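You operate a simulated robot arm through the tools that you are given. There is no shell and no other tool. Be economical: measure what you need, move in short steps, check, and stop when the job is done.

You run a simulated two-armed robot. Do the job below in one go: nothing can be reset, and whatever is moved stays where it is left.

## Task
Test board 72 in the blue case's empty slot, then sort it by the result.
Fine: stand it in the green slotted tray for a pass, the red one for a fail; move it only with the power off, leave it off, and rest it only in slots or on the mat.
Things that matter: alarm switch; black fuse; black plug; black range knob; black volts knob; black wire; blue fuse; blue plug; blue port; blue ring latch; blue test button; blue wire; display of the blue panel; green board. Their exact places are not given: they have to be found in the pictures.

Only the result counts: the job must be done as asked and must still hold three seconds after the hand-in. Knocking over, shifting, dropping, spilling or breaking anything else fails it.

## Robot
Two 7-joint arms with fingered hands on one trunk, on a base that drives. Base frame: it is fixed to the floor where the robot stands at the start and does not move with it; the origin is under the middle of the robot, x ahead of it, y to its left, z up; the surface under the hand at the start is at about z = 77.6. Lengths are in cm, angles in rad, forces in N, time in s.
The left shoulder is at the start at [4, 18.6, 128.2], the right one opposite. With the tool pointing down near the work surface each hand reaches from about 10 to 70 cm from the robot's upright axis, wherever it stands, measured 20 degrees to its own side. Places, roughly: alarm switch [40, -60, 80]; black range knob [30, -60, 80]; black volts knob [50, -80, 90]; blue port [40, 10, 80]; blue ring latch [50, -20, 80]; blue test button [30, -60, 80]; display of the blue panel [40, -50, 80]; heat switch [40, -70, 80]; left board slot of the blue case [50, 0, 80]; left fuse holder [30, 10, 80]; middle fuse holder [30, 0, 80]; open blue case [40, -10, 80]; port marked volt [40, -30, 80]; pump switch [40, -70, 80]; red meter knob [50, -60, 90]; red port [50, -40, 80]. Payload 3.6 kg a hand.
The tool frame of a hand sits at the grasp point between the pads (the TCP): z along the fingers, y along the line on which they close. The tips reach 2.6 cm beyond it. The gripper opens to 8.8 cm. The gripper's body begins 3 cm behind the TCP. The gripper is a hand of 3 fingers: y runs from the thumb to the fingers, the wrist lies at [-1.7, -9.8, -16.4] in the tool frame, and closing takes about 1.5 s.
Orientation is that of the tool frame in the base frame, as [roll, pitch, yaw] about the fixed x, y, z axes, in that order (R = Rz(yaw) Ry(pitch) Rx(roll)). With the fingers straight down and the wrist toward the robot, the tool's x, y and z point along [0, 1, 0], [1, 0, 0] and [0, 0, -1] of the base frame.

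## Interface
- The arms move only by the tool drive_tool. It takes "left_rows", "right_rows" or both (then of equal length, played together; a hand with none holds still); each is a list that holds one entry, the list of rows, each a list of 6 numbers: the turn, a rotation vector about the tool's x, y, z in rad, then the shift along the tool's x, y, z in cm. In form: [[[ax, ay, az, tx, ty, tz], ...]]. A call has 1 to 10 rows; each row shifts and turns the commanded pose from where the row before left it, along the tool's axes as they then stand. "left_grip" and "right_grip" are, for a hand that has rows, the closure, from 0 (fully open) to 1 (shut), set as the call begins (left out, the last holds). Each row takes 0.2 s and may step no farther than 5 cm and 0.15 rad from the row before; otherwise, or with a gripper value out of range, the whole call is refused. A pose out of reach is approached as far as the arm can. The call stops where the force on the tool passes 90 N (or 10 N more than at its start, if that is more) or the arm is blocked; 0.2 s more then pass. The fingers move at their own pace (about 15.3 cm/s each) and stop on an object; they squeeze with about 32 N. The grip force told is the motor's: it shows also when the fingers shut on nothing. Time passes only in rows, and 0.2 s behind the last, so rows that do not move let the fingers close. The reply holds the time, the measured pose of the TCP, the force on the tool along the base axes, the opening and the grip force, in the units named above and with some noise, with the torque about the TCP (base axes, N m) and any sound that the robot's microphone picked up, and new pictures: "views" is both (left out), scene, wrist or none (wrist: the cameras of the hands that moved).
- Cameras (640 x 400 px; columns grow to the right, rows downward): "scene" is now at [22.48, -2.77, 119.74]; the picture's right is [-0.29, -0.96, -0.00], its down [-0.42, 0.13, -0.90] and it looks along [0.86, -0.26, -0.44] (base axes); focal length 214 px, centre (320, 200). "left" rides on the left gripper at [-5.6, -8, -10.2] in its tool frame; the picture's right is [-0.73, -0.32, 0.60], its down [0.62, -0.66, 0.41] and it looks along [0.27, 0.68, 0.69] (tool axes); focal length 247 px, centre (320, 200). "right" rides on the right gripper at [5.6, -8, -10.2] in its tool frame; the picture's right is [-0.73, 0.32, -0.60], its down [-0.62, -0.67, 0.41] and it looks along [-0.27, 0.68, 0.69] (tool axes); focal length 247 px, centre (320, 200).
- raise_lower(by): slides the trunk up (or, below 0, down) by that many cm; the arms and the scene camera ride with it, the base frame stays. It gives what a move gives, with no picture.
- steer(legs): drives the robot by 1 to 6 legs, each [ahead, left, turn to the left] in cm, cm and rad, along the robot's own axes; the way and the turn of a leg run together, so that a leg with both is an arc; at most 150 cm and 3.142 rad a leg. The arms and the cameras ride along, it lands a little off, and it stops where it bumps. It gives what a move gives, and a new picture of the scene camera.
- finger_targets(fingers, thumb_bend, thumb_turn, hand): sets how far each is bent, from 0 (flat) to 100 (curled in); at 30 the hand is open as for a grip, at 70 the pads meet at the TCP. One left out holds its place. A second passes; each finger stops where it meets its share of the squeeze, and holds until it gets a number again. A gripper value or a shape takes the hand back. It gives what a move gives, with no picture; readings hold the bend of each and the force on the fingers (four entries, about 0 where the hand has none), thumb and palm. thumb_turn goes from beside the hand (0) to across from the fingers (100), as for a grip.
- grasp_type(shape, hand): the hand has 3 fingers and takes this shape, open, in about a second: jaw (thumb against the fingers, like two jaws); tri (thumb and two fingers); tip (a fingertip pinch); poke (one finger out to press); point (the index stretched); flat (the hand flat); cup (the hand cupped); fist (a fist). The gripper value then closes the fingers along that shape, each until it touches; the sizes above hold for jaw. It gives what a move gives, with no picture.
- pan_tilt(pan, tilt): turns the head with the scene camera to pan (to the left, within 1.047 rad either way) and tilt (down, from -0.506 to 1.204), counted from straight ahead of the robot. It gives what a move gives, and a new picture of the scene camera.
- pixel_to_xyz(camera, pixels): for up to 12 pixels [column, row] of the newest picture of that camera ("zoom" is the newest enlarged one), the place [x, y, z] in the base frame of the surface seen there, good to about 0.2 cm, but the place of the scene camera against the robot may be out by one fixed shift of up to 1.2 cm in any direction. The clock stands still meanwhile.
- inspect(camera, box): a new picture of the part [left, top, right, bottom] of that camera's present view, enlarged. The clock stands still meanwhile.
- finish_job(): hands the job in; it is judged then, once.

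Work in short steps. Measure before you move; look again where a grasp or a placing could have gone wrong, and mend it. You have 80 turns and 260 pictures in all, those below and enlarged ones among them. Open the grippers and draw the arms clear of the work before you hand the job in, unless the task says otherwise; then end with one line.

The tools are called by a JSON object that holds its "fn" and its "kwargs". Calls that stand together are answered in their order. drive_tool: Moves the arms, as the interface text tells. Its arguments: {"type":"object","properties":{"left_rows":{"type":"array","items":{"type":"array","items":{"type":"array","items":{"type":"number"}}}},"left_grip":{"type":"number"},"right_rows":{"type":"array","items":{"type":"array","items":{"type":"array","items":{"type":"number"}}}},"right_grip":{"type":"number"},"views":{"type":"string","enum":["both","scene","wrist","none"]}},"required":[]} The other tools are called the same way: raise_lower (by) slides the trunk up or down; grasp_type (shape, hand) gives the hand a shape; finger_targets (fingers, thumb_bend, thumb_turn, hand) moves the fingers one by one; steer (legs) drives the base; pan_tilt (pan, tilt) turns the head that bears the scene camera; pixel_to_xyz (camera, pixels) gives the place of the surface under pixels of a picture; inspect (camera, box) takes an enlarged picture of a part of a camera's view; finish_job () hands the job in.

At the start:

```text
t: 0.0
left_ee_pos: [45.86, -7.94, 128.1]
left_tool_rot: [3.14, 0.0, 1.572]
left_ft_force: [-0.2, 0.0, 0.6]
left_moment: [0.03, 0.02, -0.02]
left_opening: 8.77
left_grip_force: 0.0
left_shape: jaw
left_bend: [30.0, 30.0, 98.0]
left_finger forces: [0.0, 0.1, 0.1, 0.0, 0.0, 0.0]
right_ee_pos: [35.02, -46.27, 113.63]
right_tool_rot: [-3.14, 0.001, 1.573]
right_ft_force: [0.2, 0.0, -0.1]
right_moment: [-0.02, -0.02, 0.02]
right_opening: 8.79
right_grip_force: 0.0
right_shape: jaw
right_bend: [30.0, 30.0, 98.0]
right_finger forces: [0.1, 0.0, 0.0, 0.0, 0.0, 0.0]
trunk travel left (down, up): [-42.5, 33.3]
robot x, y, heading: [0.07, -0.01, -0.001]
head pan, tilt: [-0.297, 0.456]
```

scene: 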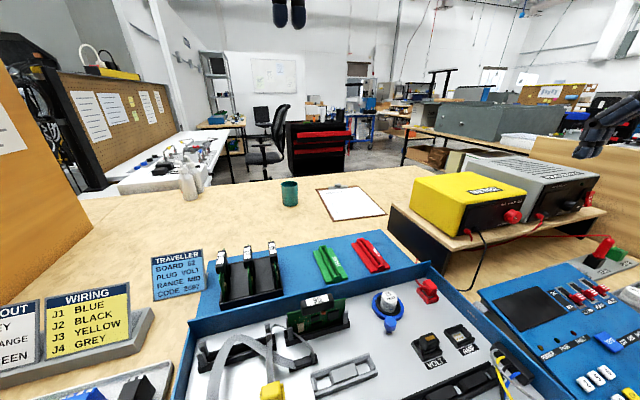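
right: 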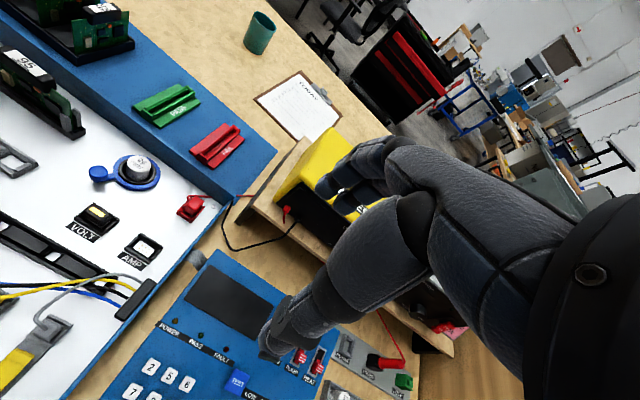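
left: 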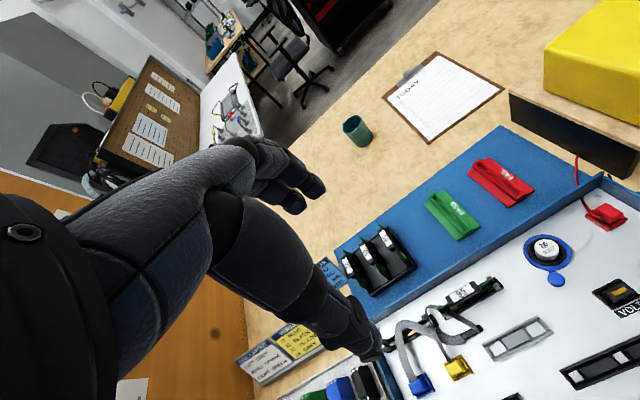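

The scene shows the case, traveller card, wiring card and panel. I'll enlarge the cards and the case to read the instructions.

{"fn": "inspect", "kwargs": {"camera": "scene", "box": [0, 230, 220, 400]}}

{"fn": "inspect", "kwargs": {"camera": "scene", "box": [190, 230, 410, 400]}}

{"fn": "inspect", "kwargs": {"camera": "scene", "box": [380, 150, 640, 400]}}

{"fn": "pan_tilt", "kwargs": {"pan": -0.1, "tilt": 1.0}}

{"fn": "pan_tilt", "kwargs": {"pan": -0.9, "tilt": 0.8}}

```text
2.35 times, centred on (110, 315) of scene
```

zoom: 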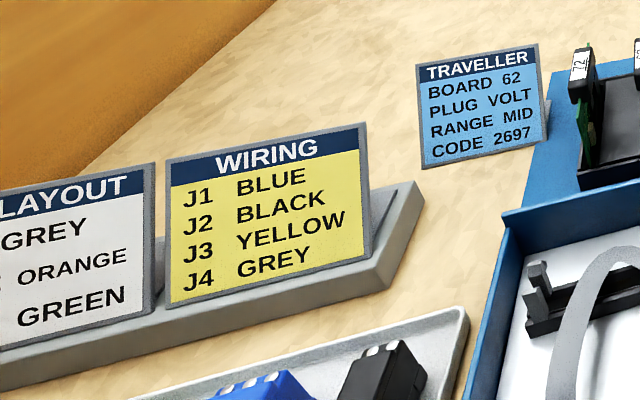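

```text
2.35 times, centred on (300, 315) of scene
```

zoom: 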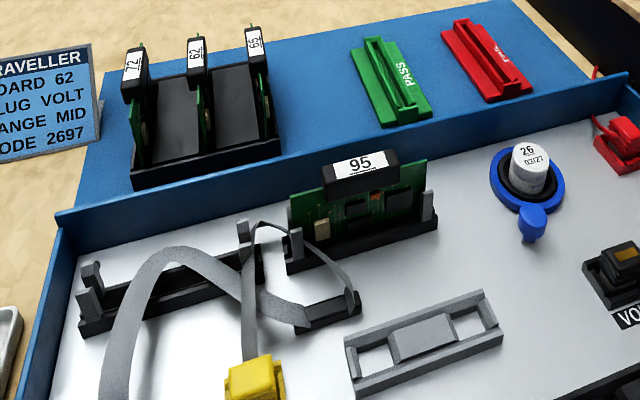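

```text
1.60 times, centred on (510, 275) of scene
```

zoom: 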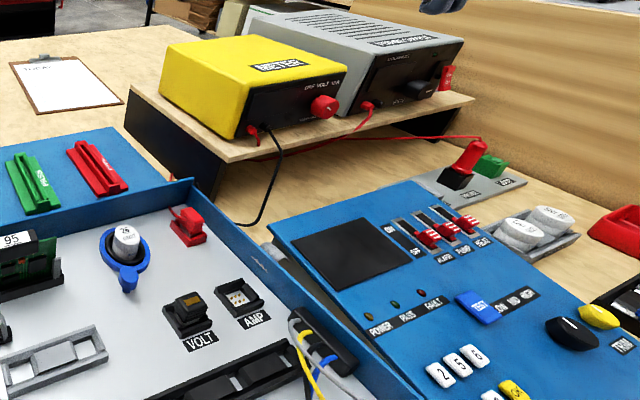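

```text
t: 1.0
left_ee_pos: [45.86, -7.92, 127.89]
left_tool_rot: [-3.141, 0.0, 1.573]
left_ft_force: [0.3, 0.4, 0.2]
left_moment: [0.03, 0.03, -0.03]
left_opening: 8.78
left_grip_force: 0.0
left_shape: jaw
left_bend: [30.0, 30.0, 98.0]
left_finger forces: [0.0, 0.0, 0.0, 0.0, 0.0, 0.0]
right_ee_pos: [35.2, -46.22, 113.63]
right_tool_rot: [3.141, 0.001, 1.572]
right_ft_force: [-0.5, -0.3, 0.1]
right_moment: [0.04, -0.05, -0.02]
right_opening: 8.78
right_grip_force: 0.0
right_shape: jaw
right_bend: [30.0, 30.0, 98.0]
right_finger forces: [0.0, 0.0, 0.0, 0.0, 0.0, 0.1]
trunk travel left (down, up): [-42.5, 33.3]
robot x, y, heading: [0.23, 0.15, 0.001]
head pan, tilt: [-0.099, 1.0]
```

scene: 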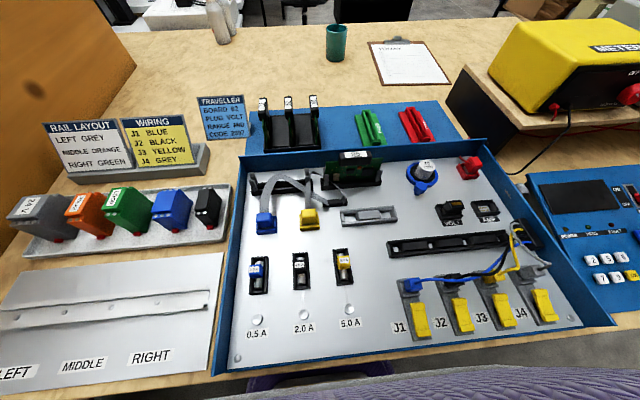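

```text
t: 2.1
left_ee_pos: [45.82, -7.93, 128.08]
left_tool_rot: [3.141, 0.0, 1.572]
left_ft_force: [0.1, -0.3, 0.7]
left_moment: [0.0, -0.01, 0.01]
left_opening: 8.75
left_grip_force: 0.0
left_shape: jaw
left_bend: [30.0, 30.0, 98.0]
left_finger forces: [0.1, 0.0, 0.1, 0.0, 0.0, 0.0]
right_ee_pos: [35.08, -46.14, 113.65]
right_tool_rot: [-3.141, -0.001, 1.572]
right_ft_force: [0.3, 0.0, 1.0]
right_moment: [-0.01, -0.02, -0.02]
right_opening: 8.77
right_grip_force: 0.1
right_shape: jaw
right_bend: [30.0, 30.0, 98.0]
right_finger forces: [0.0, 0.0, 0.0, 0.0, 0.0, 0.0]
trunk travel left (down, up): [-42.5, 33.3]
robot x, y, heading: [0.12, -0.09, -0.001]
head pan, tilt: [-0.901, 0.799]
```

scene: 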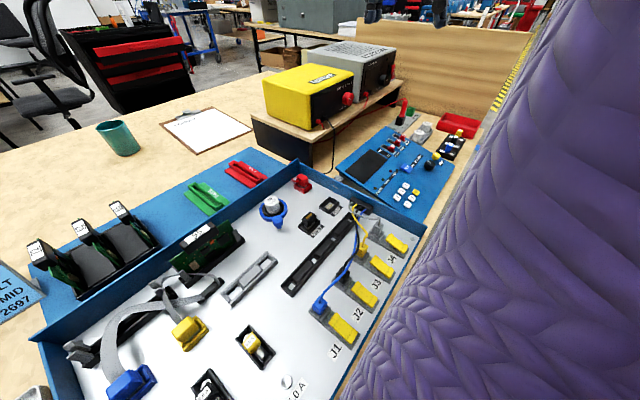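

I need to read the clipboard and see the case details, so I'm zooming in from better head angles.

{"fn": "pan_tilt", "kwargs": {"pan": -0.35, "tilt": 0.75}}

{"fn": "inspect", "kwargs": {"camera": "left", "box": [370, 40, 520, 150]}}

{"fn": "inspect", "kwargs": {"camera": "right", "box": [60, 230, 300, 400]}}

{"fn": "inspect", "kwargs": {"camera": "left", "box": [300, 200, 500, 330]}}

{"fn": "inspect", "kwargs": {"camera": "scene", "box": [390, 100, 640, 260]}}

{"fn": "inspect", "kwargs": {"camera": "scene", "box": [300, 20, 480, 130]}}

```text
t: 3.1
left_ee_pos: [45.77, -7.94, 127.84]
left_tool_rot: [3.141, 0.0, 1.572]
left_ft_force: [0.2, -0.1, -0.5]
left_moment: [0.0, 0.02, 0.01]
left_opening: 8.75
left_grip_force: 0.1
left_shape: jaw
left_bend: [30.0, 30.0, 98.0]
left_finger forces: [0.1, 0.0, 0.0, 0.1, 0.0, 0.0]
right_ee_pos: [35.17, -46.24, 113.56]
right_tool_rot: [-3.14, 0.0, 1.572]
right_ft_force: [-0.8, 0.5, 0.7]
right_moment: [0.02, 0.04, -0.01]
right_opening: 8.78
right_grip_force: 0.0
right_shape: jaw
right_bend: [30.0, 30.0, 98.0]
right_finger forces: [0.0, 0.0, 0.0, 0.1, 0.1, 0.0]
trunk travel left (down, up): [-42.5, 33.3]
robot x, y, heading: [-0.02, -0.16, -0.001]
head pan, tilt: [-0.351, 0.75]
```

scene: 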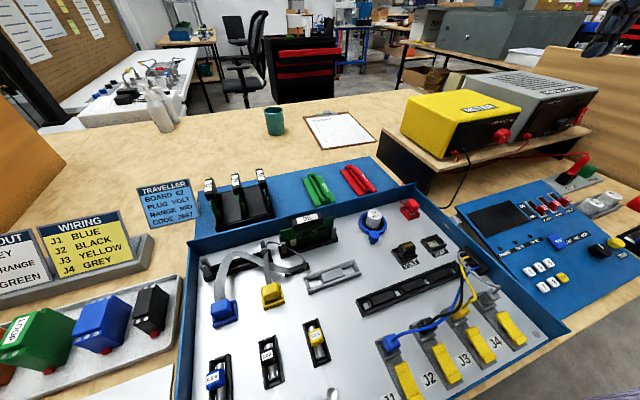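

```text
3.64 times, centred on (445, 95) of left
```

zoom: 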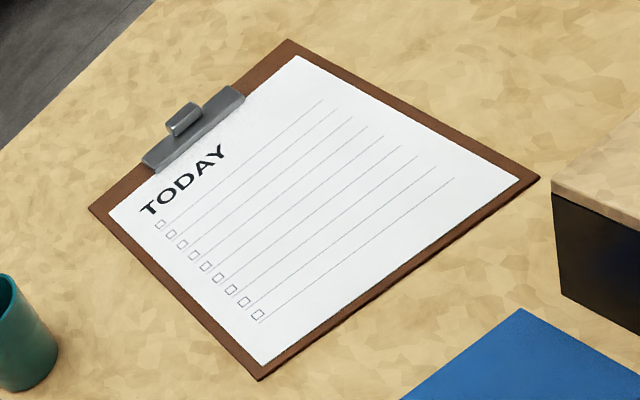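

```text
2.35 times, centred on (180, 315) of right
```

zoom: 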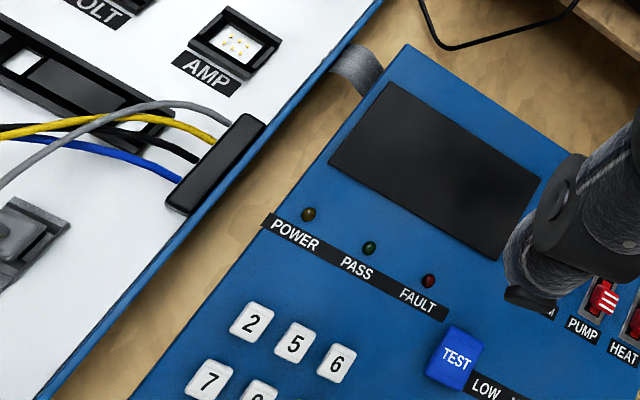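

```text
3.08 times, centred on (400, 265) of left
```

zoom: 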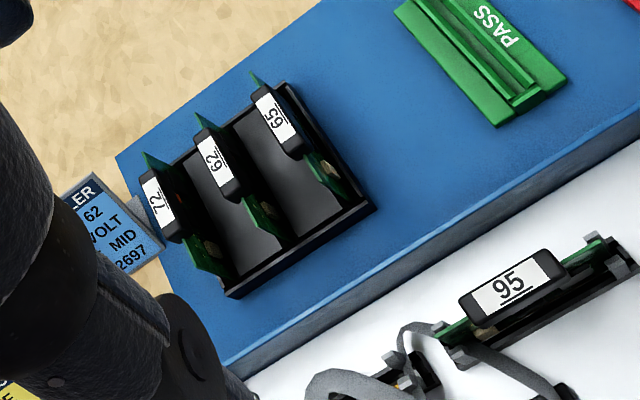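

```text
2.50 times, centred on (515, 180) of scene
```

zoom: 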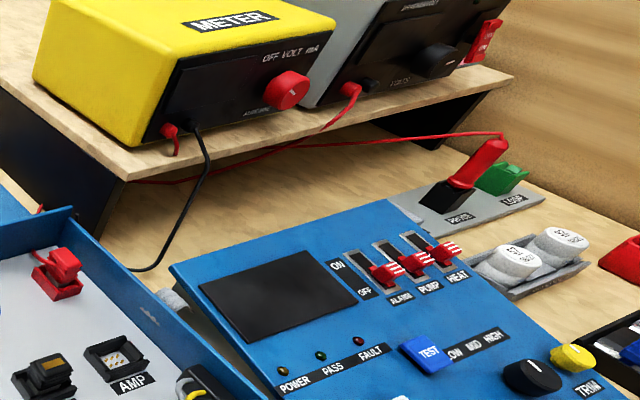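

```text
3.56 times, centred on (390, 75) of scene
```

zoom: 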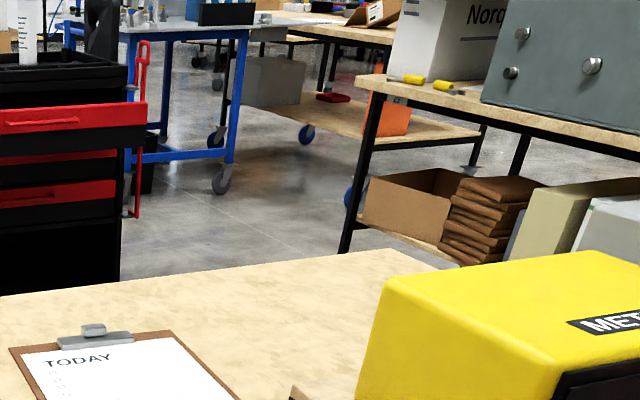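

I'll aim the head at the panel on the right and enlarge the switches, dials and labels.

{"fn": "pan_tilt", "kwargs": {"pan": -0.75, "tilt": 0.6}}

{"fn": "inspect", "kwargs": {"camera": "scene", "box": [330, 160, 470, 250]}}

{"fn": "inspect", "kwargs": {"camera": "scene", "box": [270, 90, 430, 190]}}

{"fn": "inspect", "kwargs": {"camera": "scene", "box": [210, 230, 370, 330]}}

```text
t: 3.9
left_ee_pos: [45.76, -8.01, 127.92]
left_tool_rot: [-3.142, 0.0, 1.572]
left_ft_force: [0.0, -0.2, 0.4]
left_moment: [0.0, 0.0, -0.02]
left_opening: 8.78
left_grip_force: 0.1
left_shape: jaw
left_bend: [30.0, 30.0, 98.0]
left_finger forces: [0.0, 0.1, 0.1, 0.0, 0.1, 0.0]
right_ee_pos: [35.12, -46.17, 113.65]
right_tool_rot: [3.141, -0.001, 1.573]
right_ft_force: [-0.5, 0.3, -0.1]
right_moment: [0.01, -0.04, 0.02]
right_opening: 8.77
right_grip_force: 0.1
right_shape: jaw
right_bend: [30.0, 30.0, 98.0]
right_finger forces: [0.0, 0.1, 0.0, 0.1, 0.0, 0.0]
trunk travel left (down, up): [-42.5, 33.3]
robot x, y, heading: [-0.34, 0.36, 0.005]
head pan, tilt: [-0.75, 0.6]
```

scene: 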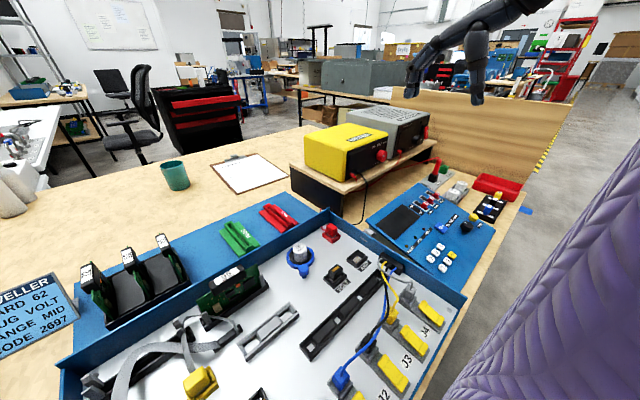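

```text
4.44 times, centred on (400, 205) of scene
```

zoom: 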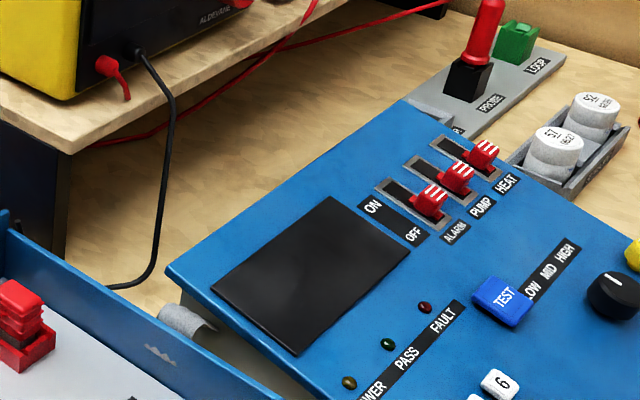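

```text
4.00 times, centred on (350, 140) of scene
```

zoom: 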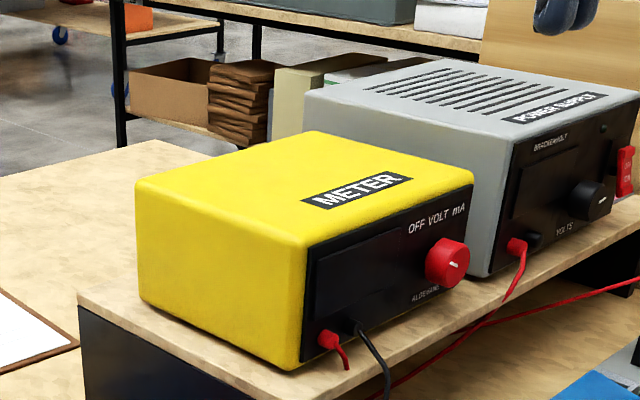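

```text
4.00 times, centred on (290, 280) of scene
```

zoom: 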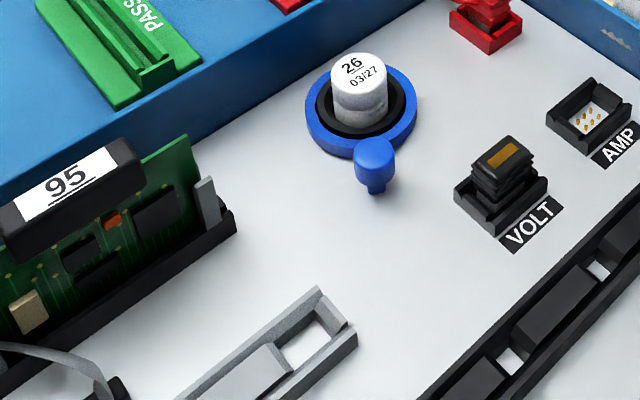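

Measuring key places in the current scene picture: power rocker (426,132), volts knob (418,141), test button (442,228), range knob (467,226), slide switch (425,206), board 72 top (87,270), green tray (237,236), red tray (278,217).

{"fn": "pixel_to_xyz", "kwargs": {"camera": "scene", "pixels": [[426, 132], [418, 141], [442, 228], [467, 226], [425, 206], [87, 270], [237, 236], [278, 217], [128, 257], [163, 241], [400, 220], [435, 168]]}}

{"fn": "inspect", "kwargs": {"camera": "scene", "box": [400, 110, 520, 270]}}

{"fn": "inspect", "kwargs": {"camera": "scene", "box": [60, 220, 300, 400]}}

```text
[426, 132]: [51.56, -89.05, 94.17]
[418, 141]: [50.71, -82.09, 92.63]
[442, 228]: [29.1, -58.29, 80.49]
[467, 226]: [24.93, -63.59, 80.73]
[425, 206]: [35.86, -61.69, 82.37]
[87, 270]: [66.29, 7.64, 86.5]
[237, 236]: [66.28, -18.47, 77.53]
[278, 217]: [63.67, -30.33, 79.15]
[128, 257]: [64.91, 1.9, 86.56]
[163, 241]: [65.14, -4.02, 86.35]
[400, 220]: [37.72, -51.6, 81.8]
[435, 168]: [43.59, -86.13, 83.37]
```

```text
2.50 times, centred on (460, 190) of scene
```

zoom: 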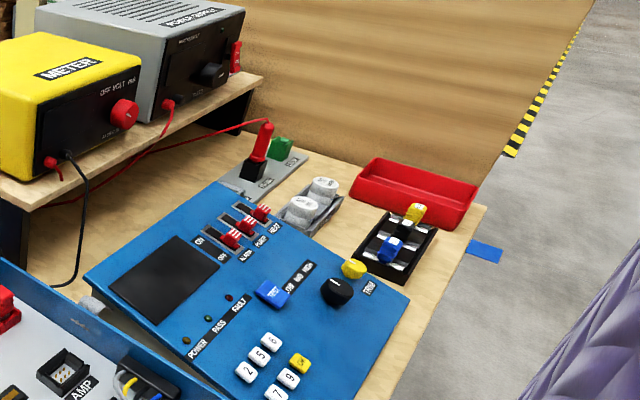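

```text
2.22 times, centred on (180, 310) of scene
```

zoom: 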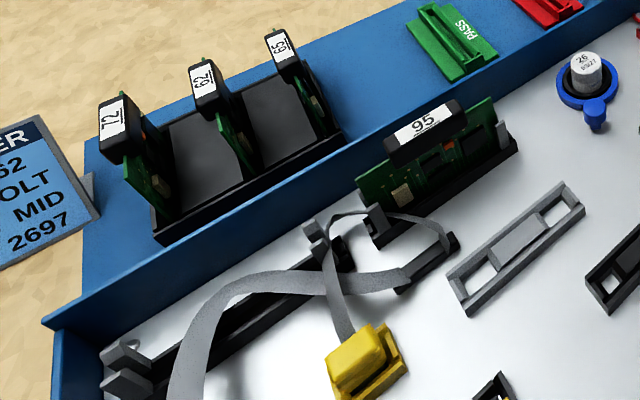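

Looking more closely at the rocker, the panel and the case interior to determine the power state.

{"fn": "inspect", "kwargs": {"camera": "scene", "box": [395, 110, 445, 150]}}

{"fn": "inspect", "kwargs": {"camera": "scene", "box": [400, 190, 500, 260]}}

{"fn": "pan_tilt", "kwargs": {"pan": -0.1, "tilt": 0.95}}

{"fn": "inspect", "kwargs": {"camera": "scene", "box": [230, 70, 450, 220]}}

{"fn": "inspect", "kwargs": {"camera": "scene", "box": [380, 180, 600, 330]}}

{"fn": "inspect", "kwargs": {"camera": "scene", "box": [0, 170, 240, 380]}}

```text
10.00 times, centred on (420, 130) of scene
```

zoom: 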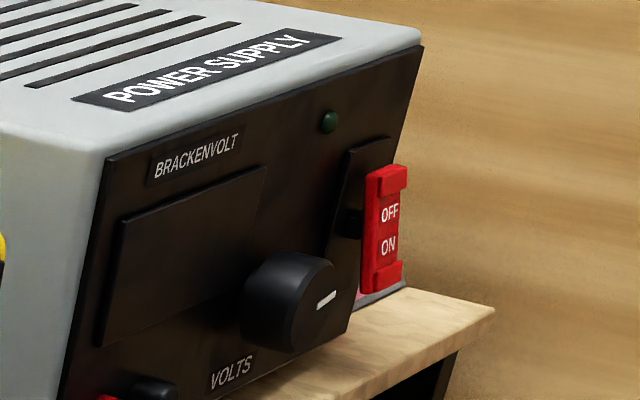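

```text
5.71 times, centred on (450, 225) of scene
```

zoom: 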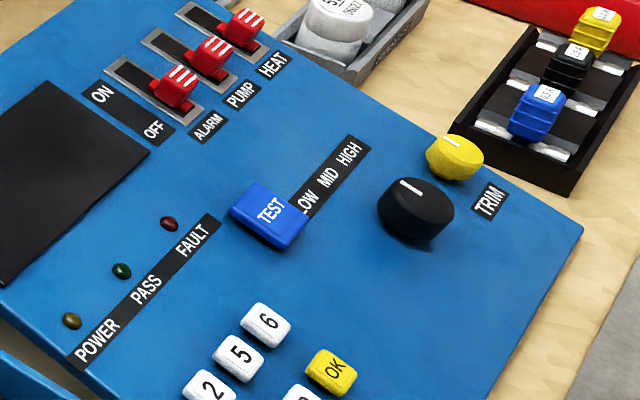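

```text
t: 5.0
left_ee_pos: [45.8, -7.87, 127.91]
left_tool_rot: [-3.14, 0.0, 1.572]
left_ft_force: [-0.8, 0.4, -0.5]
left_moment: [-0.01, 0.0, 0.01]
left_opening: 8.77
left_grip_force: 0.1
left_shape: jaw
left_bend: [30.0, 30.0, 98.0]
left_finger forces: [0.0, 0.0, 0.0, 0.0, 0.0, 0.0]
right_ee_pos: [35.17, -46.18, 113.6]
right_tool_rot: [3.14, -0.001, 1.572]
right_ft_force: [-0.2, -0.1, -0.5]
right_moment: [-0.03, 0.01, 0.01]
right_opening: 8.75
right_grip_force: 0.1
right_shape: jaw
right_bend: [30.0, 30.0, 98.0]
right_finger forces: [0.1, 0.0, 0.0, 0.0, 0.0, 0.0]
trunk travel left (down, up): [-42.5, 33.3]
robot x, y, heading: [-0.04, -0.17, 0.001]
head pan, tilt: [-0.099, 0.949]
```

scene: 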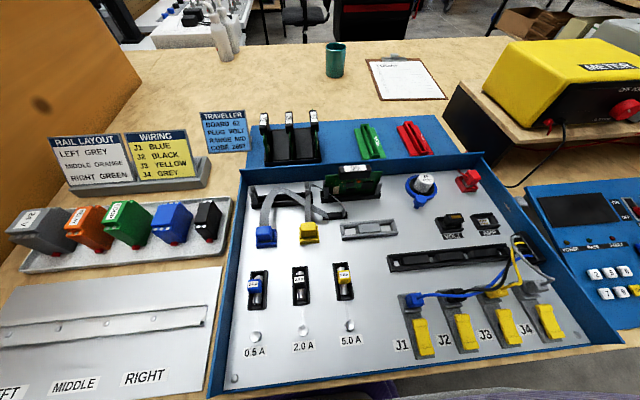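

```text
2.67 times, centred on (340, 145) of scene
```

zoom: 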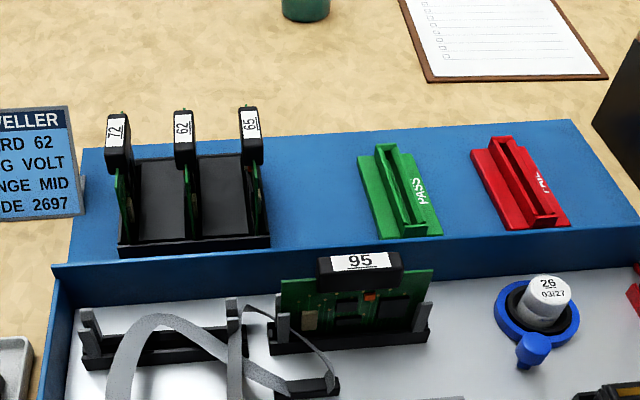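

```text
2.67 times, centred on (490, 255) of scene
```

zoom: 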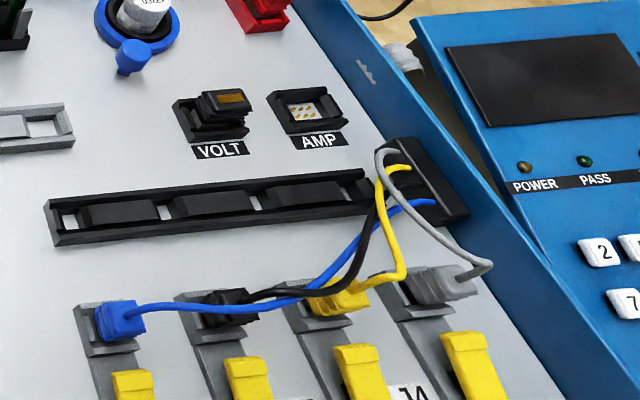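

```text
1.90 times, centred on (120, 275) of scene
```

zoom: 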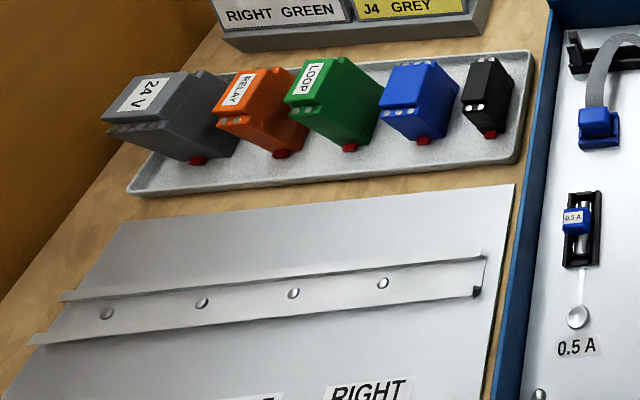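

Power supply switch reads OFF with its LED dark, so power is off. Board 72 stands leftmost in the rack with its plane along x. I'll turn the left hand so it closes along y and hover near the rack to measure with the wrist camera.

{"fn": "drive_tool", "kwargs": {"left_rows": [[[0, 0, -0.15, 0, 0, 1], [0, 0, -0.15, 0, 0, 1], [0, 0, -0.15, 0, 0, 1], [0, 0, -0.15, 0, 0, 1], [0, 0, -0.15, 0, 0, 1], [0, 0, -0.15, 0, 0, 1], [0, 0, -0.15, 0, 0, 1], [0, 0, -0.15, 0, 0, 1], [0, 0, -0.15, 0, 0, 1], [0, 0, -0.15, 0, 0, 1]]], "left_grip": 0.45, "views": "none"}}

{"fn": "drive_tool", "kwargs": {"left_rows": [[[0, 0, -0.07, 0, 0, 0], [0, -0.15, 0, -4, 4, 1], [0, -0.15, 0, -4, 4, 1], [0, 0, 0, -4, 4, 1], [0, 0, 0, -3, 3.5, 1]]]}}

```text
t: 7.2
left_ee_pos: [45.05, -5.92, 117.83]
left_tool_rot: [-3.14, 0.0, 3.073]
left_ft_force: [-0.4, -0.1, -0.6]
left_moment: [0.0, 0.0, 0.02]
left_opening: 4.89
left_grip_force: 0.1
left_shape: jaw
left_bend: [40.0, 65.0, 100.0]
left_finger forces: [0.0, 0.0, 0.0, 0.1, 0.0, 0.1]
left hand out of reach, approached as far as the arm can: row 9, 10
right_ee_pos: [35.15, -46.32, 113.57]
right_tool_rot: [-3.141, 0.001, 1.57]
right_ft_force: [-0.3, 0.1, -0.8]
right_moment: [-0.01, 0.05, 0.05]
right_opening: 8.79
right_grip_force: 0.1
right_shape: jaw
right_bend: [30.0, 30.0, 98.0]
right_finger forces: [0.1, 0.0, 0.1, 0.0, 0.1, 0.1]
trunk travel left (down, up): [-42.5, 33.3]
robot x, y, heading: [0.4, -0.11, 0.002]
head pan, tilt: [-0.099, 0.949]
```

```text
refused: row 2 steps farther than a row can; nothing moved
```

Near a wrist limit here; I'll move left/outward and tilt the fingers forward, in smaller steps.

{"fn": "drive_tool", "kwargs": {"left_rows": [[[0, -0.1, 0, 0, 4, 0], [0, -0.1, 0, 0, 4, 0], [0, -0.1, 0, -2, 4, 0], [0, 0, -0.07, -4, 2, 0], [0, 0, 0, -4, 0, 1], [0, 0, 0, -4, 0, 2], [0, 0, 0, -4, 0, 3]]]}}

```text
t: 8.8
left_ee_pos: [63.82, 7.21, 117.47]
left_tool_rot: [-3.122, 0.299, 3.137]
left_ft_force: [-0.1, 0.1, -0.4]
left_moment: [0.03, -0.01, 0.03]
left_opening: 4.82
left_grip_force: 0.1
left_shape: jaw
left_bend: [41.0, 65.0, 100.0]
left_finger forces: [0.1, 0.0, 0.0, 0.0, 0.0, 0.0]
left hand out of reach, approached as far as the arm can: row 7
right_ee_pos: [35.07, -46.38, 113.51]
right_tool_rot: [-3.141, -0.003, 1.571]
right_ft_force: [0.8, 0.2, 0.5]
right_moment: [0.03, -0.01, -0.01]
right_opening: 8.77
right_grip_force: 0.2
right_shape: jaw
right_bend: [30.0, 30.0, 98.0]
right_finger forces: [0.0, 0.1, 0.0, 0.1, 0.0, 0.1]
trunk travel left (down, up): [-42.5, 33.3]
robot x, y, heading: [0.31, -0.22, 0.001]
head pan, tilt: [-0.099, 0.949]
```

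scene: 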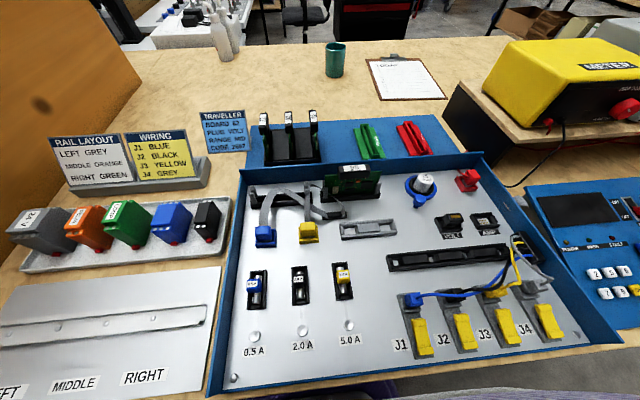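
left: 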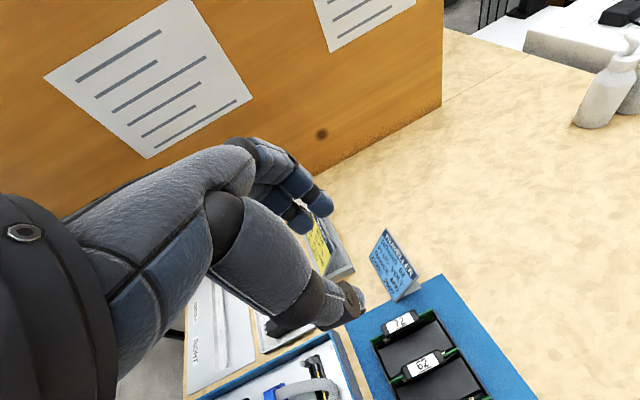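

Reach is marginal at x≈64, so I'll check how far the table edge is from the robot to see if it can drive ahead; also looking down with the head.

{"fn": "pan_tilt", "kwargs": {"pan": 0.3, "tilt": 1.2}}

{"fn": "pixel_to_xyz", "kwargs": {"camera": "scene", "pixels": [[320, 330], [320, 350], [320, 370], [320, 390], [400, 340], [500, 340], [560, 320], [200, 390]]}}

{"fn": "pixel_to_xyz", "kwargs": {"camera": "left", "pixels": [[400, 322], [386, 330], [412, 314], [422, 364], [397, 300], [360, 385], [430, 312]]}}

```text
t: 9.6
left_ee_pos: [63.67, 7.42, 117.46]
left_tool_rot: [-3.121, 0.301, 3.136]
left_ft_force: [-0.2, -0.5, 0.4]
left_moment: [-0.01, -0.03, 0.0]
left_opening: 4.86
left_grip_force: 0.1
left_shape: jaw
left_bend: [41.0, 65.0, 100.0]
left_finger forces: [0.0, 0.0, 0.0, 0.1, 0.0, 0.0]
right_ee_pos: [35.15, -46.21, 113.71]
right_tool_rot: [-3.14, -0.001, 1.571]
right_ft_force: [-0.8, 1.5, 0.1]
right_moment: [0.03, 0.01, -0.02]
right_opening: 8.77
right_grip_force: 0.1
right_shape: jaw
right_bend: [30.0, 30.0, 98.0]
right_finger forces: [0.1, 0.0, 0.0, 0.0, 0.1, 0.0]
trunk travel left (down, up): [-42.5, 33.3]
robot x, y, heading: [-0.13, 0.06, -0.004]
head pan, tilt: [0.3, 1.201]
```

scene: 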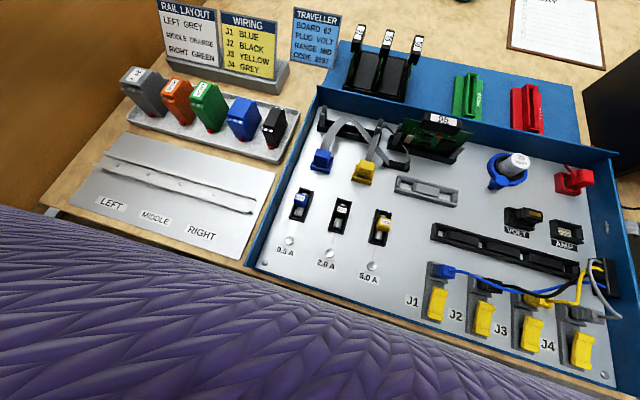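

```text
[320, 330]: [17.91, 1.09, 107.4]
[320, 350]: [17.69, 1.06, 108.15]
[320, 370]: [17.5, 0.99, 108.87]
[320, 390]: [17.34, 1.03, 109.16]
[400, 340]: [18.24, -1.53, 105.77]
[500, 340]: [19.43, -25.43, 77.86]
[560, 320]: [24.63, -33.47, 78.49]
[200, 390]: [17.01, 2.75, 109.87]
```

```text
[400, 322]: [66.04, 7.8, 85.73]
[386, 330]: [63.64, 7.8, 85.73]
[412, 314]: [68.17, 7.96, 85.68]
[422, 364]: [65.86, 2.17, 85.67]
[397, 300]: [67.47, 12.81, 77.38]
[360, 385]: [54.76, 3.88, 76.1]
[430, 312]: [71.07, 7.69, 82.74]
```

The wrist camera gives the handle of 72 at about (66.0, 7.85), top z≈85.7. The wrist-inward pose suits the right arm better, so I'll park the left arm and use the right hand throughout after driving left.

{"fn": "drive_tool", "kwargs": {"left_rows": [[[0, 0.1, 0, 3.5, 1, 0], [0, 0.1, 0, 4, 1.3, 0], [0, 0.1, 0, 4, 1.3, 0], [0, 0, 0, 4, 1.3, 0], [0, 0, 0, 4, 1.3, 0], [0, 0, 0, 4, 1.3, 0], [0, 0, 0, 4, 1.3, 0], [0, 0, 0, 3, 1.3, 0]]], "views": "none"}}

{"fn": "drive_tool", "kwargs": {"left_rows": [[[0, 0, 0.15, 0, 0, 0], [0, 0, 0.15, 0, 0, 0], [0, 0, 0.15, 0, 0, 0], [0, 0, 0.15, 0, 0, 0], [0, 0, 0.15, 0, 0, 0], [0, 0, 0.15, 0, 0, 0], [0, 0, 0.15, 0, 0, 0], [0, 0, 0.15, 0, 0, 0], [0, 0, 0.15, 0, 0, 0], [0, 0, 0.15, 0, 0, 0]]], "views": "scene"}}

```text
t: 11.4
left_ee_pos: [33.53, 17.88, 115.05]
left_tool_rot: [-3.119, -0.002, 3.141]
left_ft_force: [0.6, -1.0, -0.2]
left_moment: [0.0, -0.02, 0.0]
left_opening: 4.84
left_grip_force: 0.1
left_shape: jaw
left_bend: [41.0, 65.0, 100.0]
left_finger forces: [0.0, 0.1, 0.1, 0.0, 0.0, 0.0]
right_ee_pos: [35.07, -46.16, 113.67]
right_tool_rot: [-3.141, -0.001, 1.572]
right_ft_force: [-0.6, 0.4, 0.2]
right_moment: [0.01, -0.02, -0.02]
right_opening: 8.8
right_grip_force: 0.0
right_shape: jaw
right_bend: [30.0, 30.0, 98.0]
right_finger forces: [0.0, 0.1, 0.0, 0.1, 0.0, 0.0]
trunk travel left (down, up): [-42.5, 33.3]
robot x, y, heading: [-0.15, -0.02, -0.001]
head pan, tilt: [0.3, 1.201]
```

```text
t: 13.6
left_ee_pos: [36.6, 16.55, 115.55]
left_tool_rot: [-3.138, 0.021, 1.636]
left_ft_force: [0.6, -0.5, 0.0]
left_moment: [0.0, 0.0, -0.01]
left_opening: 4.82
left_grip_force: 0.1
left_shape: jaw
left_bend: [41.0, 65.0, 100.0]
left_finger forces: [0.1, 0.0, 0.0, 0.0, 0.0, 0.1]
left hand out of reach, approached as far as the arm can: row 7, 8, 9, 10
right_ee_pos: [35.12, -46.22, 113.83]
right_tool_rot: [3.14, 0.0, 1.573]
right_ft_force: [0.3, -0.4, -1.2]
right_moment: [0.01, 0.0, 0.01]
right_opening: 8.75
right_grip_force: 0.0
right_shape: jaw
right_bend: [30.0, 30.0, 98.0]
right_finger forces: [0.0, 0.0, 0.0, 0.0, 0.1, 0.1]
trunk travel left (down, up): [-42.5, 33.3]
robot x, y, heading: [0.05, -0.4, -0.001]
head pan, tilt: [0.3, 1.201]
```

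scene: 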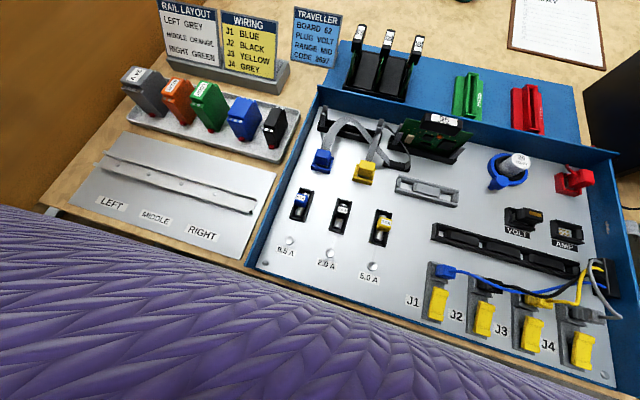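

Checking the distance of the wooden wall on the left before driving left.

{"fn": "pixel_to_xyz", "kwargs": {"camera": "scene", "pixels": [[60, 120], [20, 180], [100, 60], [420, 42], [389, 32], [410, 50], [362, 35]]}}

```text
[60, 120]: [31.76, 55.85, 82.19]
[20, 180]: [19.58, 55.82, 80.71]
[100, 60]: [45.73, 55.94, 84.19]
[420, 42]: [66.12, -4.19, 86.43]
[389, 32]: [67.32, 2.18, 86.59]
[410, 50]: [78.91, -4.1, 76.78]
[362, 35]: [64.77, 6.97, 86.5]
```

Wall is at y≈56; driving 14 cm left is safe.

{"fn": "steer", "kwargs": {"legs": [[0, 14, 0]]}}

```text
t: 14.7
left_ee_pos: [35.98, 22.02, 115.7]
left_tool_rot: [-3.141, 0.006, 1.626]
left_ft_force: [0.1, -1.4, -1.0]
left_moment: [0.03, -0.02, -0.01]
left_opening: 4.84
left_grip_force: 0.1
left_shape: jaw
left_bend: [41.0, 65.0, 100.0]
left_finger forces: [0.1, 0.0, 0.0, 0.0, 0.1, 0.0]
right_ee_pos: [34.66, -40.23, 113.4]
right_tool_rot: [3.138, -0.006, 1.571]
right_ft_force: [0.4, 0.9, 0.6]
right_moment: [-0.04, -0.03, 0.01]
right_opening: 8.78
right_grip_force: 0.2
right_shape: jaw
right_bend: [30.0, 30.0, 97.0]
right_finger forces: [0.0, 0.0, 0.0, 0.0, 0.0, 0.0]
trunk travel left (down, up): [-42.5, 33.3]
robot x, y, heading: [0.13, 6.83, -0.002]
head pan, tilt: [0.3, 1.201]
stopped in leg 1: the robot was blocked; the commanded pose is now the measured one
```

scene: 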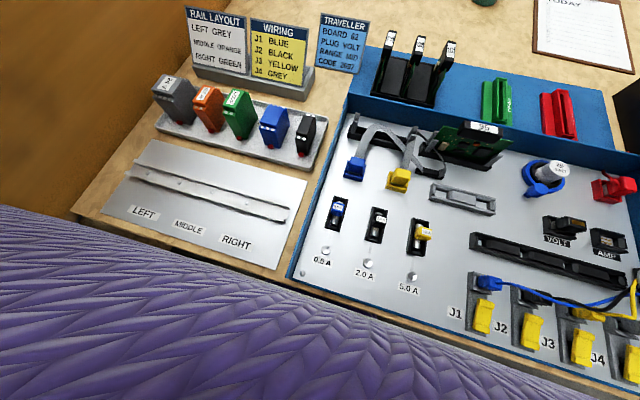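

The left elbow likely touched the wall at y≈6.8, so I'll back off 2 cm to the right and swing the right hand into the wrist-right orientation.

{"fn": "steer", "kwargs": {"legs": [[0, -2, 0]]}}

{"fn": "drive_tool", "kwargs": {"right_rows": [[[0, 0, -0.15, 2, 1, 0], [0, 0, -0.15, 2, 1, 0], [0, 0, -0.15, 2, 1, 0], [0, 0, -0.15, 2, 1, 0], [0, 0, -0.15, 1, 2, 0], [0, 0, -0.15, 0, 2, 0], [0, 0, -0.15, 0, 2, 0], [0, 0, -0.15, 0, 2, 0], [0, 0, -0.15, 0, 2, 0], [0, 0, -0.15, 0, 2, 0]]], "right_grip": 0.45, "views": "scene"}}

```text
t: 15.3
left_ee_pos: [36.01, 22.08, 115.8]
left_tool_rot: [3.139, 0.005, 1.622]
left_ft_force: [-0.1, -0.5, -0.2]
left_moment: [0.0, 0.0, 0.0]
left_opening: 4.84
left_grip_force: 0.1
left_shape: jaw
left_bend: [41.0, 65.0, 100.0]
left_finger forces: [0.0, 0.1, 0.0, 0.0, 0.0, 0.0]
right_ee_pos: [34.56, -40.13, 113.48]
right_tool_rot: [3.139, -0.005, 1.57]
right_ft_force: [0.8, 0.6, 1.0]
right_moment: [-0.01, -0.01, -0.02]
right_opening: 8.77
right_grip_force: 0.1
right_shape: jaw
right_bend: [30.0, 30.0, 97.0]
right_finger forces: [0.1, 0.0, 0.1, 0.0, 0.0, 0.0]
trunk travel left (down, up): [-42.5, 33.3]
robot x, y, heading: [-0.06, 6.67, -0.0]
head pan, tilt: [0.3, 1.201]
stopped in leg 1: the robot was blocked; the commanded pose is now the measured one
```

scene: 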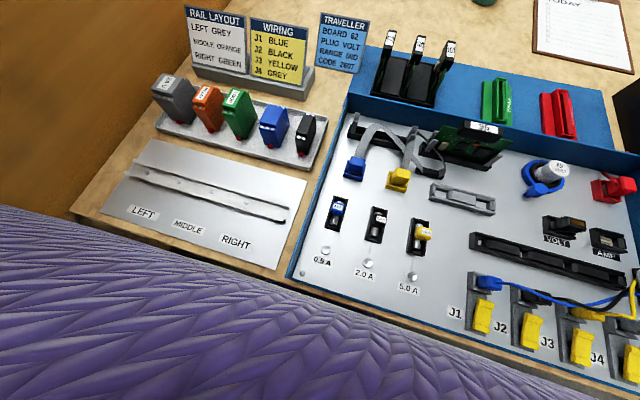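

```text
t: 17.6
left_ee_pos: [36.09, 22.13, 115.6]
left_tool_rot: [3.141, 0.005, 1.625]
left_ft_force: [0.5, 0.1, 0.0]
left_moment: [0.02, 0.01, 0.03]
left_opening: 4.84
left_grip_force: 0.0
left_shape: jaw
left_bend: [41.0, 65.0, 100.0]
left_finger forces: [0.1, 0.0, 0.0, 0.1, 0.0, 0.1]
right_ee_pos: [42.67, -21.22, 113.57]
right_tool_rot: [3.137, 0.002, 3.071]
right_ft_force: [0.5, -0.7, -1.0]
right_moment: [0.0, 0.04, 0.01]
right_opening: 4.86
right_grip_force: 0.1
right_shape: jaw
right_bend: [40.0, 65.0, 100.0]
right_finger forces: [0.0, 0.0, 0.0, 0.0, 0.0, 0.1]
trunk travel left (down, up): [-42.5, 33.3]
robot x, y, heading: [0.02, 5.98, -0.002]
head pan, tilt: [0.3, 1.201]
```

scene: 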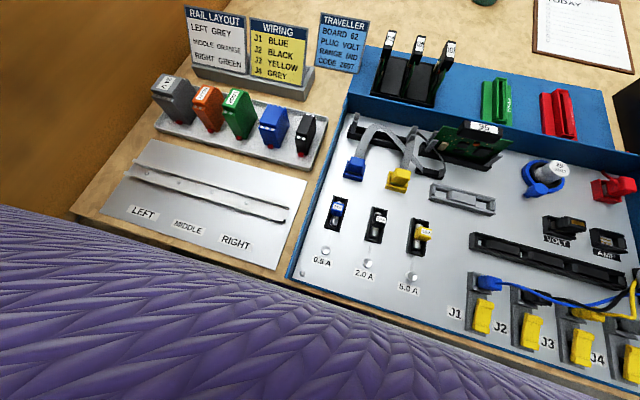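

Driving right was also refused; I'll look left to see what the left arm touches.

{"fn": "pan_tilt", "kwargs": {"pan": 1.04, "tilt": 0.6}}

```text
t: 18.6
left_ee_pos: [36.08, 22.06, 115.64]
left_tool_rot: [-3.141, 0.006, 1.625]
left_ft_force: [-0.3, 0.3, 0.0]
left_moment: [-0.06, -0.03, 0.01]
left_opening: 4.87
left_grip_force: 0.1
left_shape: jaw
left_bend: [41.0, 65.0, 100.0]
left_finger forces: [0.1, 0.1, 0.0, 0.0, 0.1, 0.0]
right_ee_pos: [42.75, -21.3, 113.67]
right_tool_rot: [3.135, 0.001, 3.069]
right_ft_force: [-0.2, -0.4, 0.4]
right_moment: [0.0, 0.02, -0.01]
right_opening: 4.86
right_grip_force: 0.2
right_shape: jaw
right_bend: [40.0, 65.0, 100.0]
right_finger forces: [0.0, 0.1, 0.1, 0.0, 0.1, 0.0]
trunk travel left (down, up): [-42.5, 33.3]
robot x, y, heading: [-0.07, 7.09, -0.002]
head pan, tilt: [1.04, 0.6]
```

scene: 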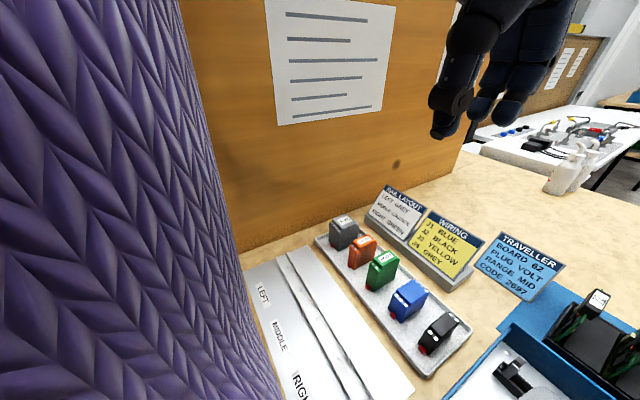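

The left elbow is close to the wall; I'll stretch the left arm forward (over the table, high) so the elbow swings in.

{"fn": "drive_tool", "kwargs": {"left_rows": [[[0, 0, 0, 0, 3, -1.5], [0, 0, 0, 0, 3, -1.5], [0, 0, 0, 0, 3, -1.5], [0, 0, 0, 0, 3, -1.5], [0, 0, 0, 0, 3, -1.5], [0, 0, 0, 0, 3, -1.5]]], "views": "none"}}

{"fn": "steer", "kwargs": {"legs": [[0, -1.5, 0]]}}

```text
t: 20.0
left_ee_pos: [54.46, 23.82, 124.41]
left_tool_rot: [-3.136, 0.012, 1.625]
left_ft_force: [0.8, -0.4, -1.0]
left_moment: [0.01, -0.02, 0.03]
left_opening: 4.84
left_grip_force: 0.1
left_shape: jaw
left_bend: [41.0, 65.0, 100.0]
left_finger forces: [0.1, 0.2, 0.0, 0.0, 0.0, 0.1]
right_ee_pos: [43.09, -20.65, 113.56]
right_tool_rot: [3.141, 0.001, 3.068]
right_ft_force: [-0.2, -0.6, -0.6]
right_moment: [0.02, 0.0, -0.01]
right_opening: 4.88
right_grip_force: 0.1
right_shape: jaw
right_bend: [40.0, 65.0, 100.0]
right_finger forces: [0.1, 0.1, 0.0, 0.0, 0.0, 0.1]
trunk travel left (down, up): [-42.5, 33.3]
robot x, y, heading: [0.37, 6.33, -0.001]
head pan, tilt: [1.04, 0.6]
```

```text
t: 20.8
left_ee_pos: [54.37, 22.27, 124.51]
left_tool_rot: [-3.139, 0.012, 1.625]
left_ft_force: [-0.2, 0.7, 0.3]
left_moment: [0.0, 0.01, 0.02]
left_opening: 4.85
left_grip_force: 0.1
left_shape: jaw
left_bend: [41.0, 65.0, 100.0]
left_finger forces: [0.0, 0.0, 0.0, 0.0, 0.0, 0.0]
right_ee_pos: [43.07, -22.1, 113.71]
right_tool_rot: [3.141, -0.001, 3.07]
right_ft_force: [0.0, 0.7, -0.4]
right_moment: [-0.01, 0.0, 0.0]
right_opening: 4.88
right_grip_force: 0.1
right_shape: jaw
right_bend: [40.0, 65.0, 100.0]
right_finger forces: [0.1, 0.1, 0.1, 0.0, 0.0, 0.1]
trunk travel left (down, up): [-42.5, 33.3]
robot x, y, heading: [-0.34, 5.23, -0.005]
head pan, tilt: [1.04, 0.6]
```

scene: 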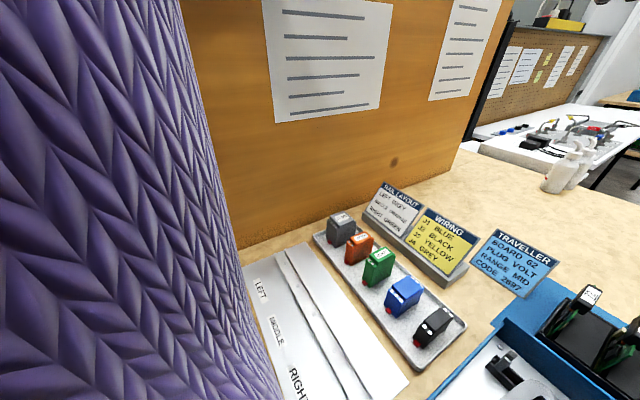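

The base is free now (y≈5.2). I'll bring the right hand over board 72, tilted with fingers slightly forward.

{"fn": "drive_tool", "kwargs": {"right_rows": [[[0, 0, -0.07, 0, 0, 0], [0, 0, 0, -2.3, 3.7, 0], [0, 0, 0, -2.3, 3.7, 0], [0, 0, 0, -2.3, 3.7, 0], [0, 0, 0, -2.3, 3.7, 0], [0, -0.1, 0, -2.3, 3.7, 0.5], [0, -0.1, 0, -2.3, 3.7, 0.5], [0, -0.1, 0, -2.3, 3.7, 0.5], [0, 0, 0, -2.3, 3.7, 2]]], "views": "wrist"}}

```text
t: 22.8
left_ee_pos: [54.4, 22.17, 124.51]
left_tool_rot: [-3.138, 0.013, 1.625]
left_ft_force: [-0.3, -0.6, -0.3]
left_moment: [0.01, -0.01, 0.01]
left_opening: 4.87
left_grip_force: 0.1
left_shape: jaw
left_bend: [41.0, 65.0, 100.0]
left_finger forces: [0.0, 0.0, 0.0, 0.0, 0.1, 0.1]
right_ee_pos: [51.53, -3.63, 115.16]
right_tool_rot: [3.14, 0.302, 3.139]
right_ft_force: [0.3, 0.0, 0.5]
right_moment: [0.01, 0.01, 0.0]
right_opening: 4.89
right_grip_force: 0.0
right_shape: jaw
right_bend: [41.0, 65.0, 100.0]
right_finger forces: [0.0, 0.1, 0.0, 0.0, 0.0, 0.0]
right hand out of reach, approached as far as the arm can: row 5, 6, 7, 8, 9
trunk travel left (down, up): [-42.5, 33.3]
robot x, y, heading: [0.04, 5.33, 0.003]
head pan, tilt: [1.04, 0.6]
```

right: 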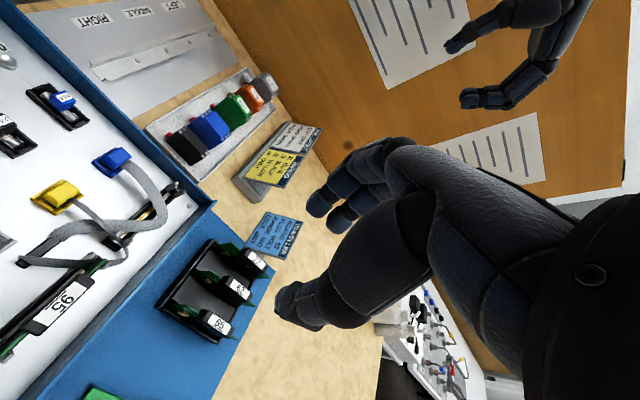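

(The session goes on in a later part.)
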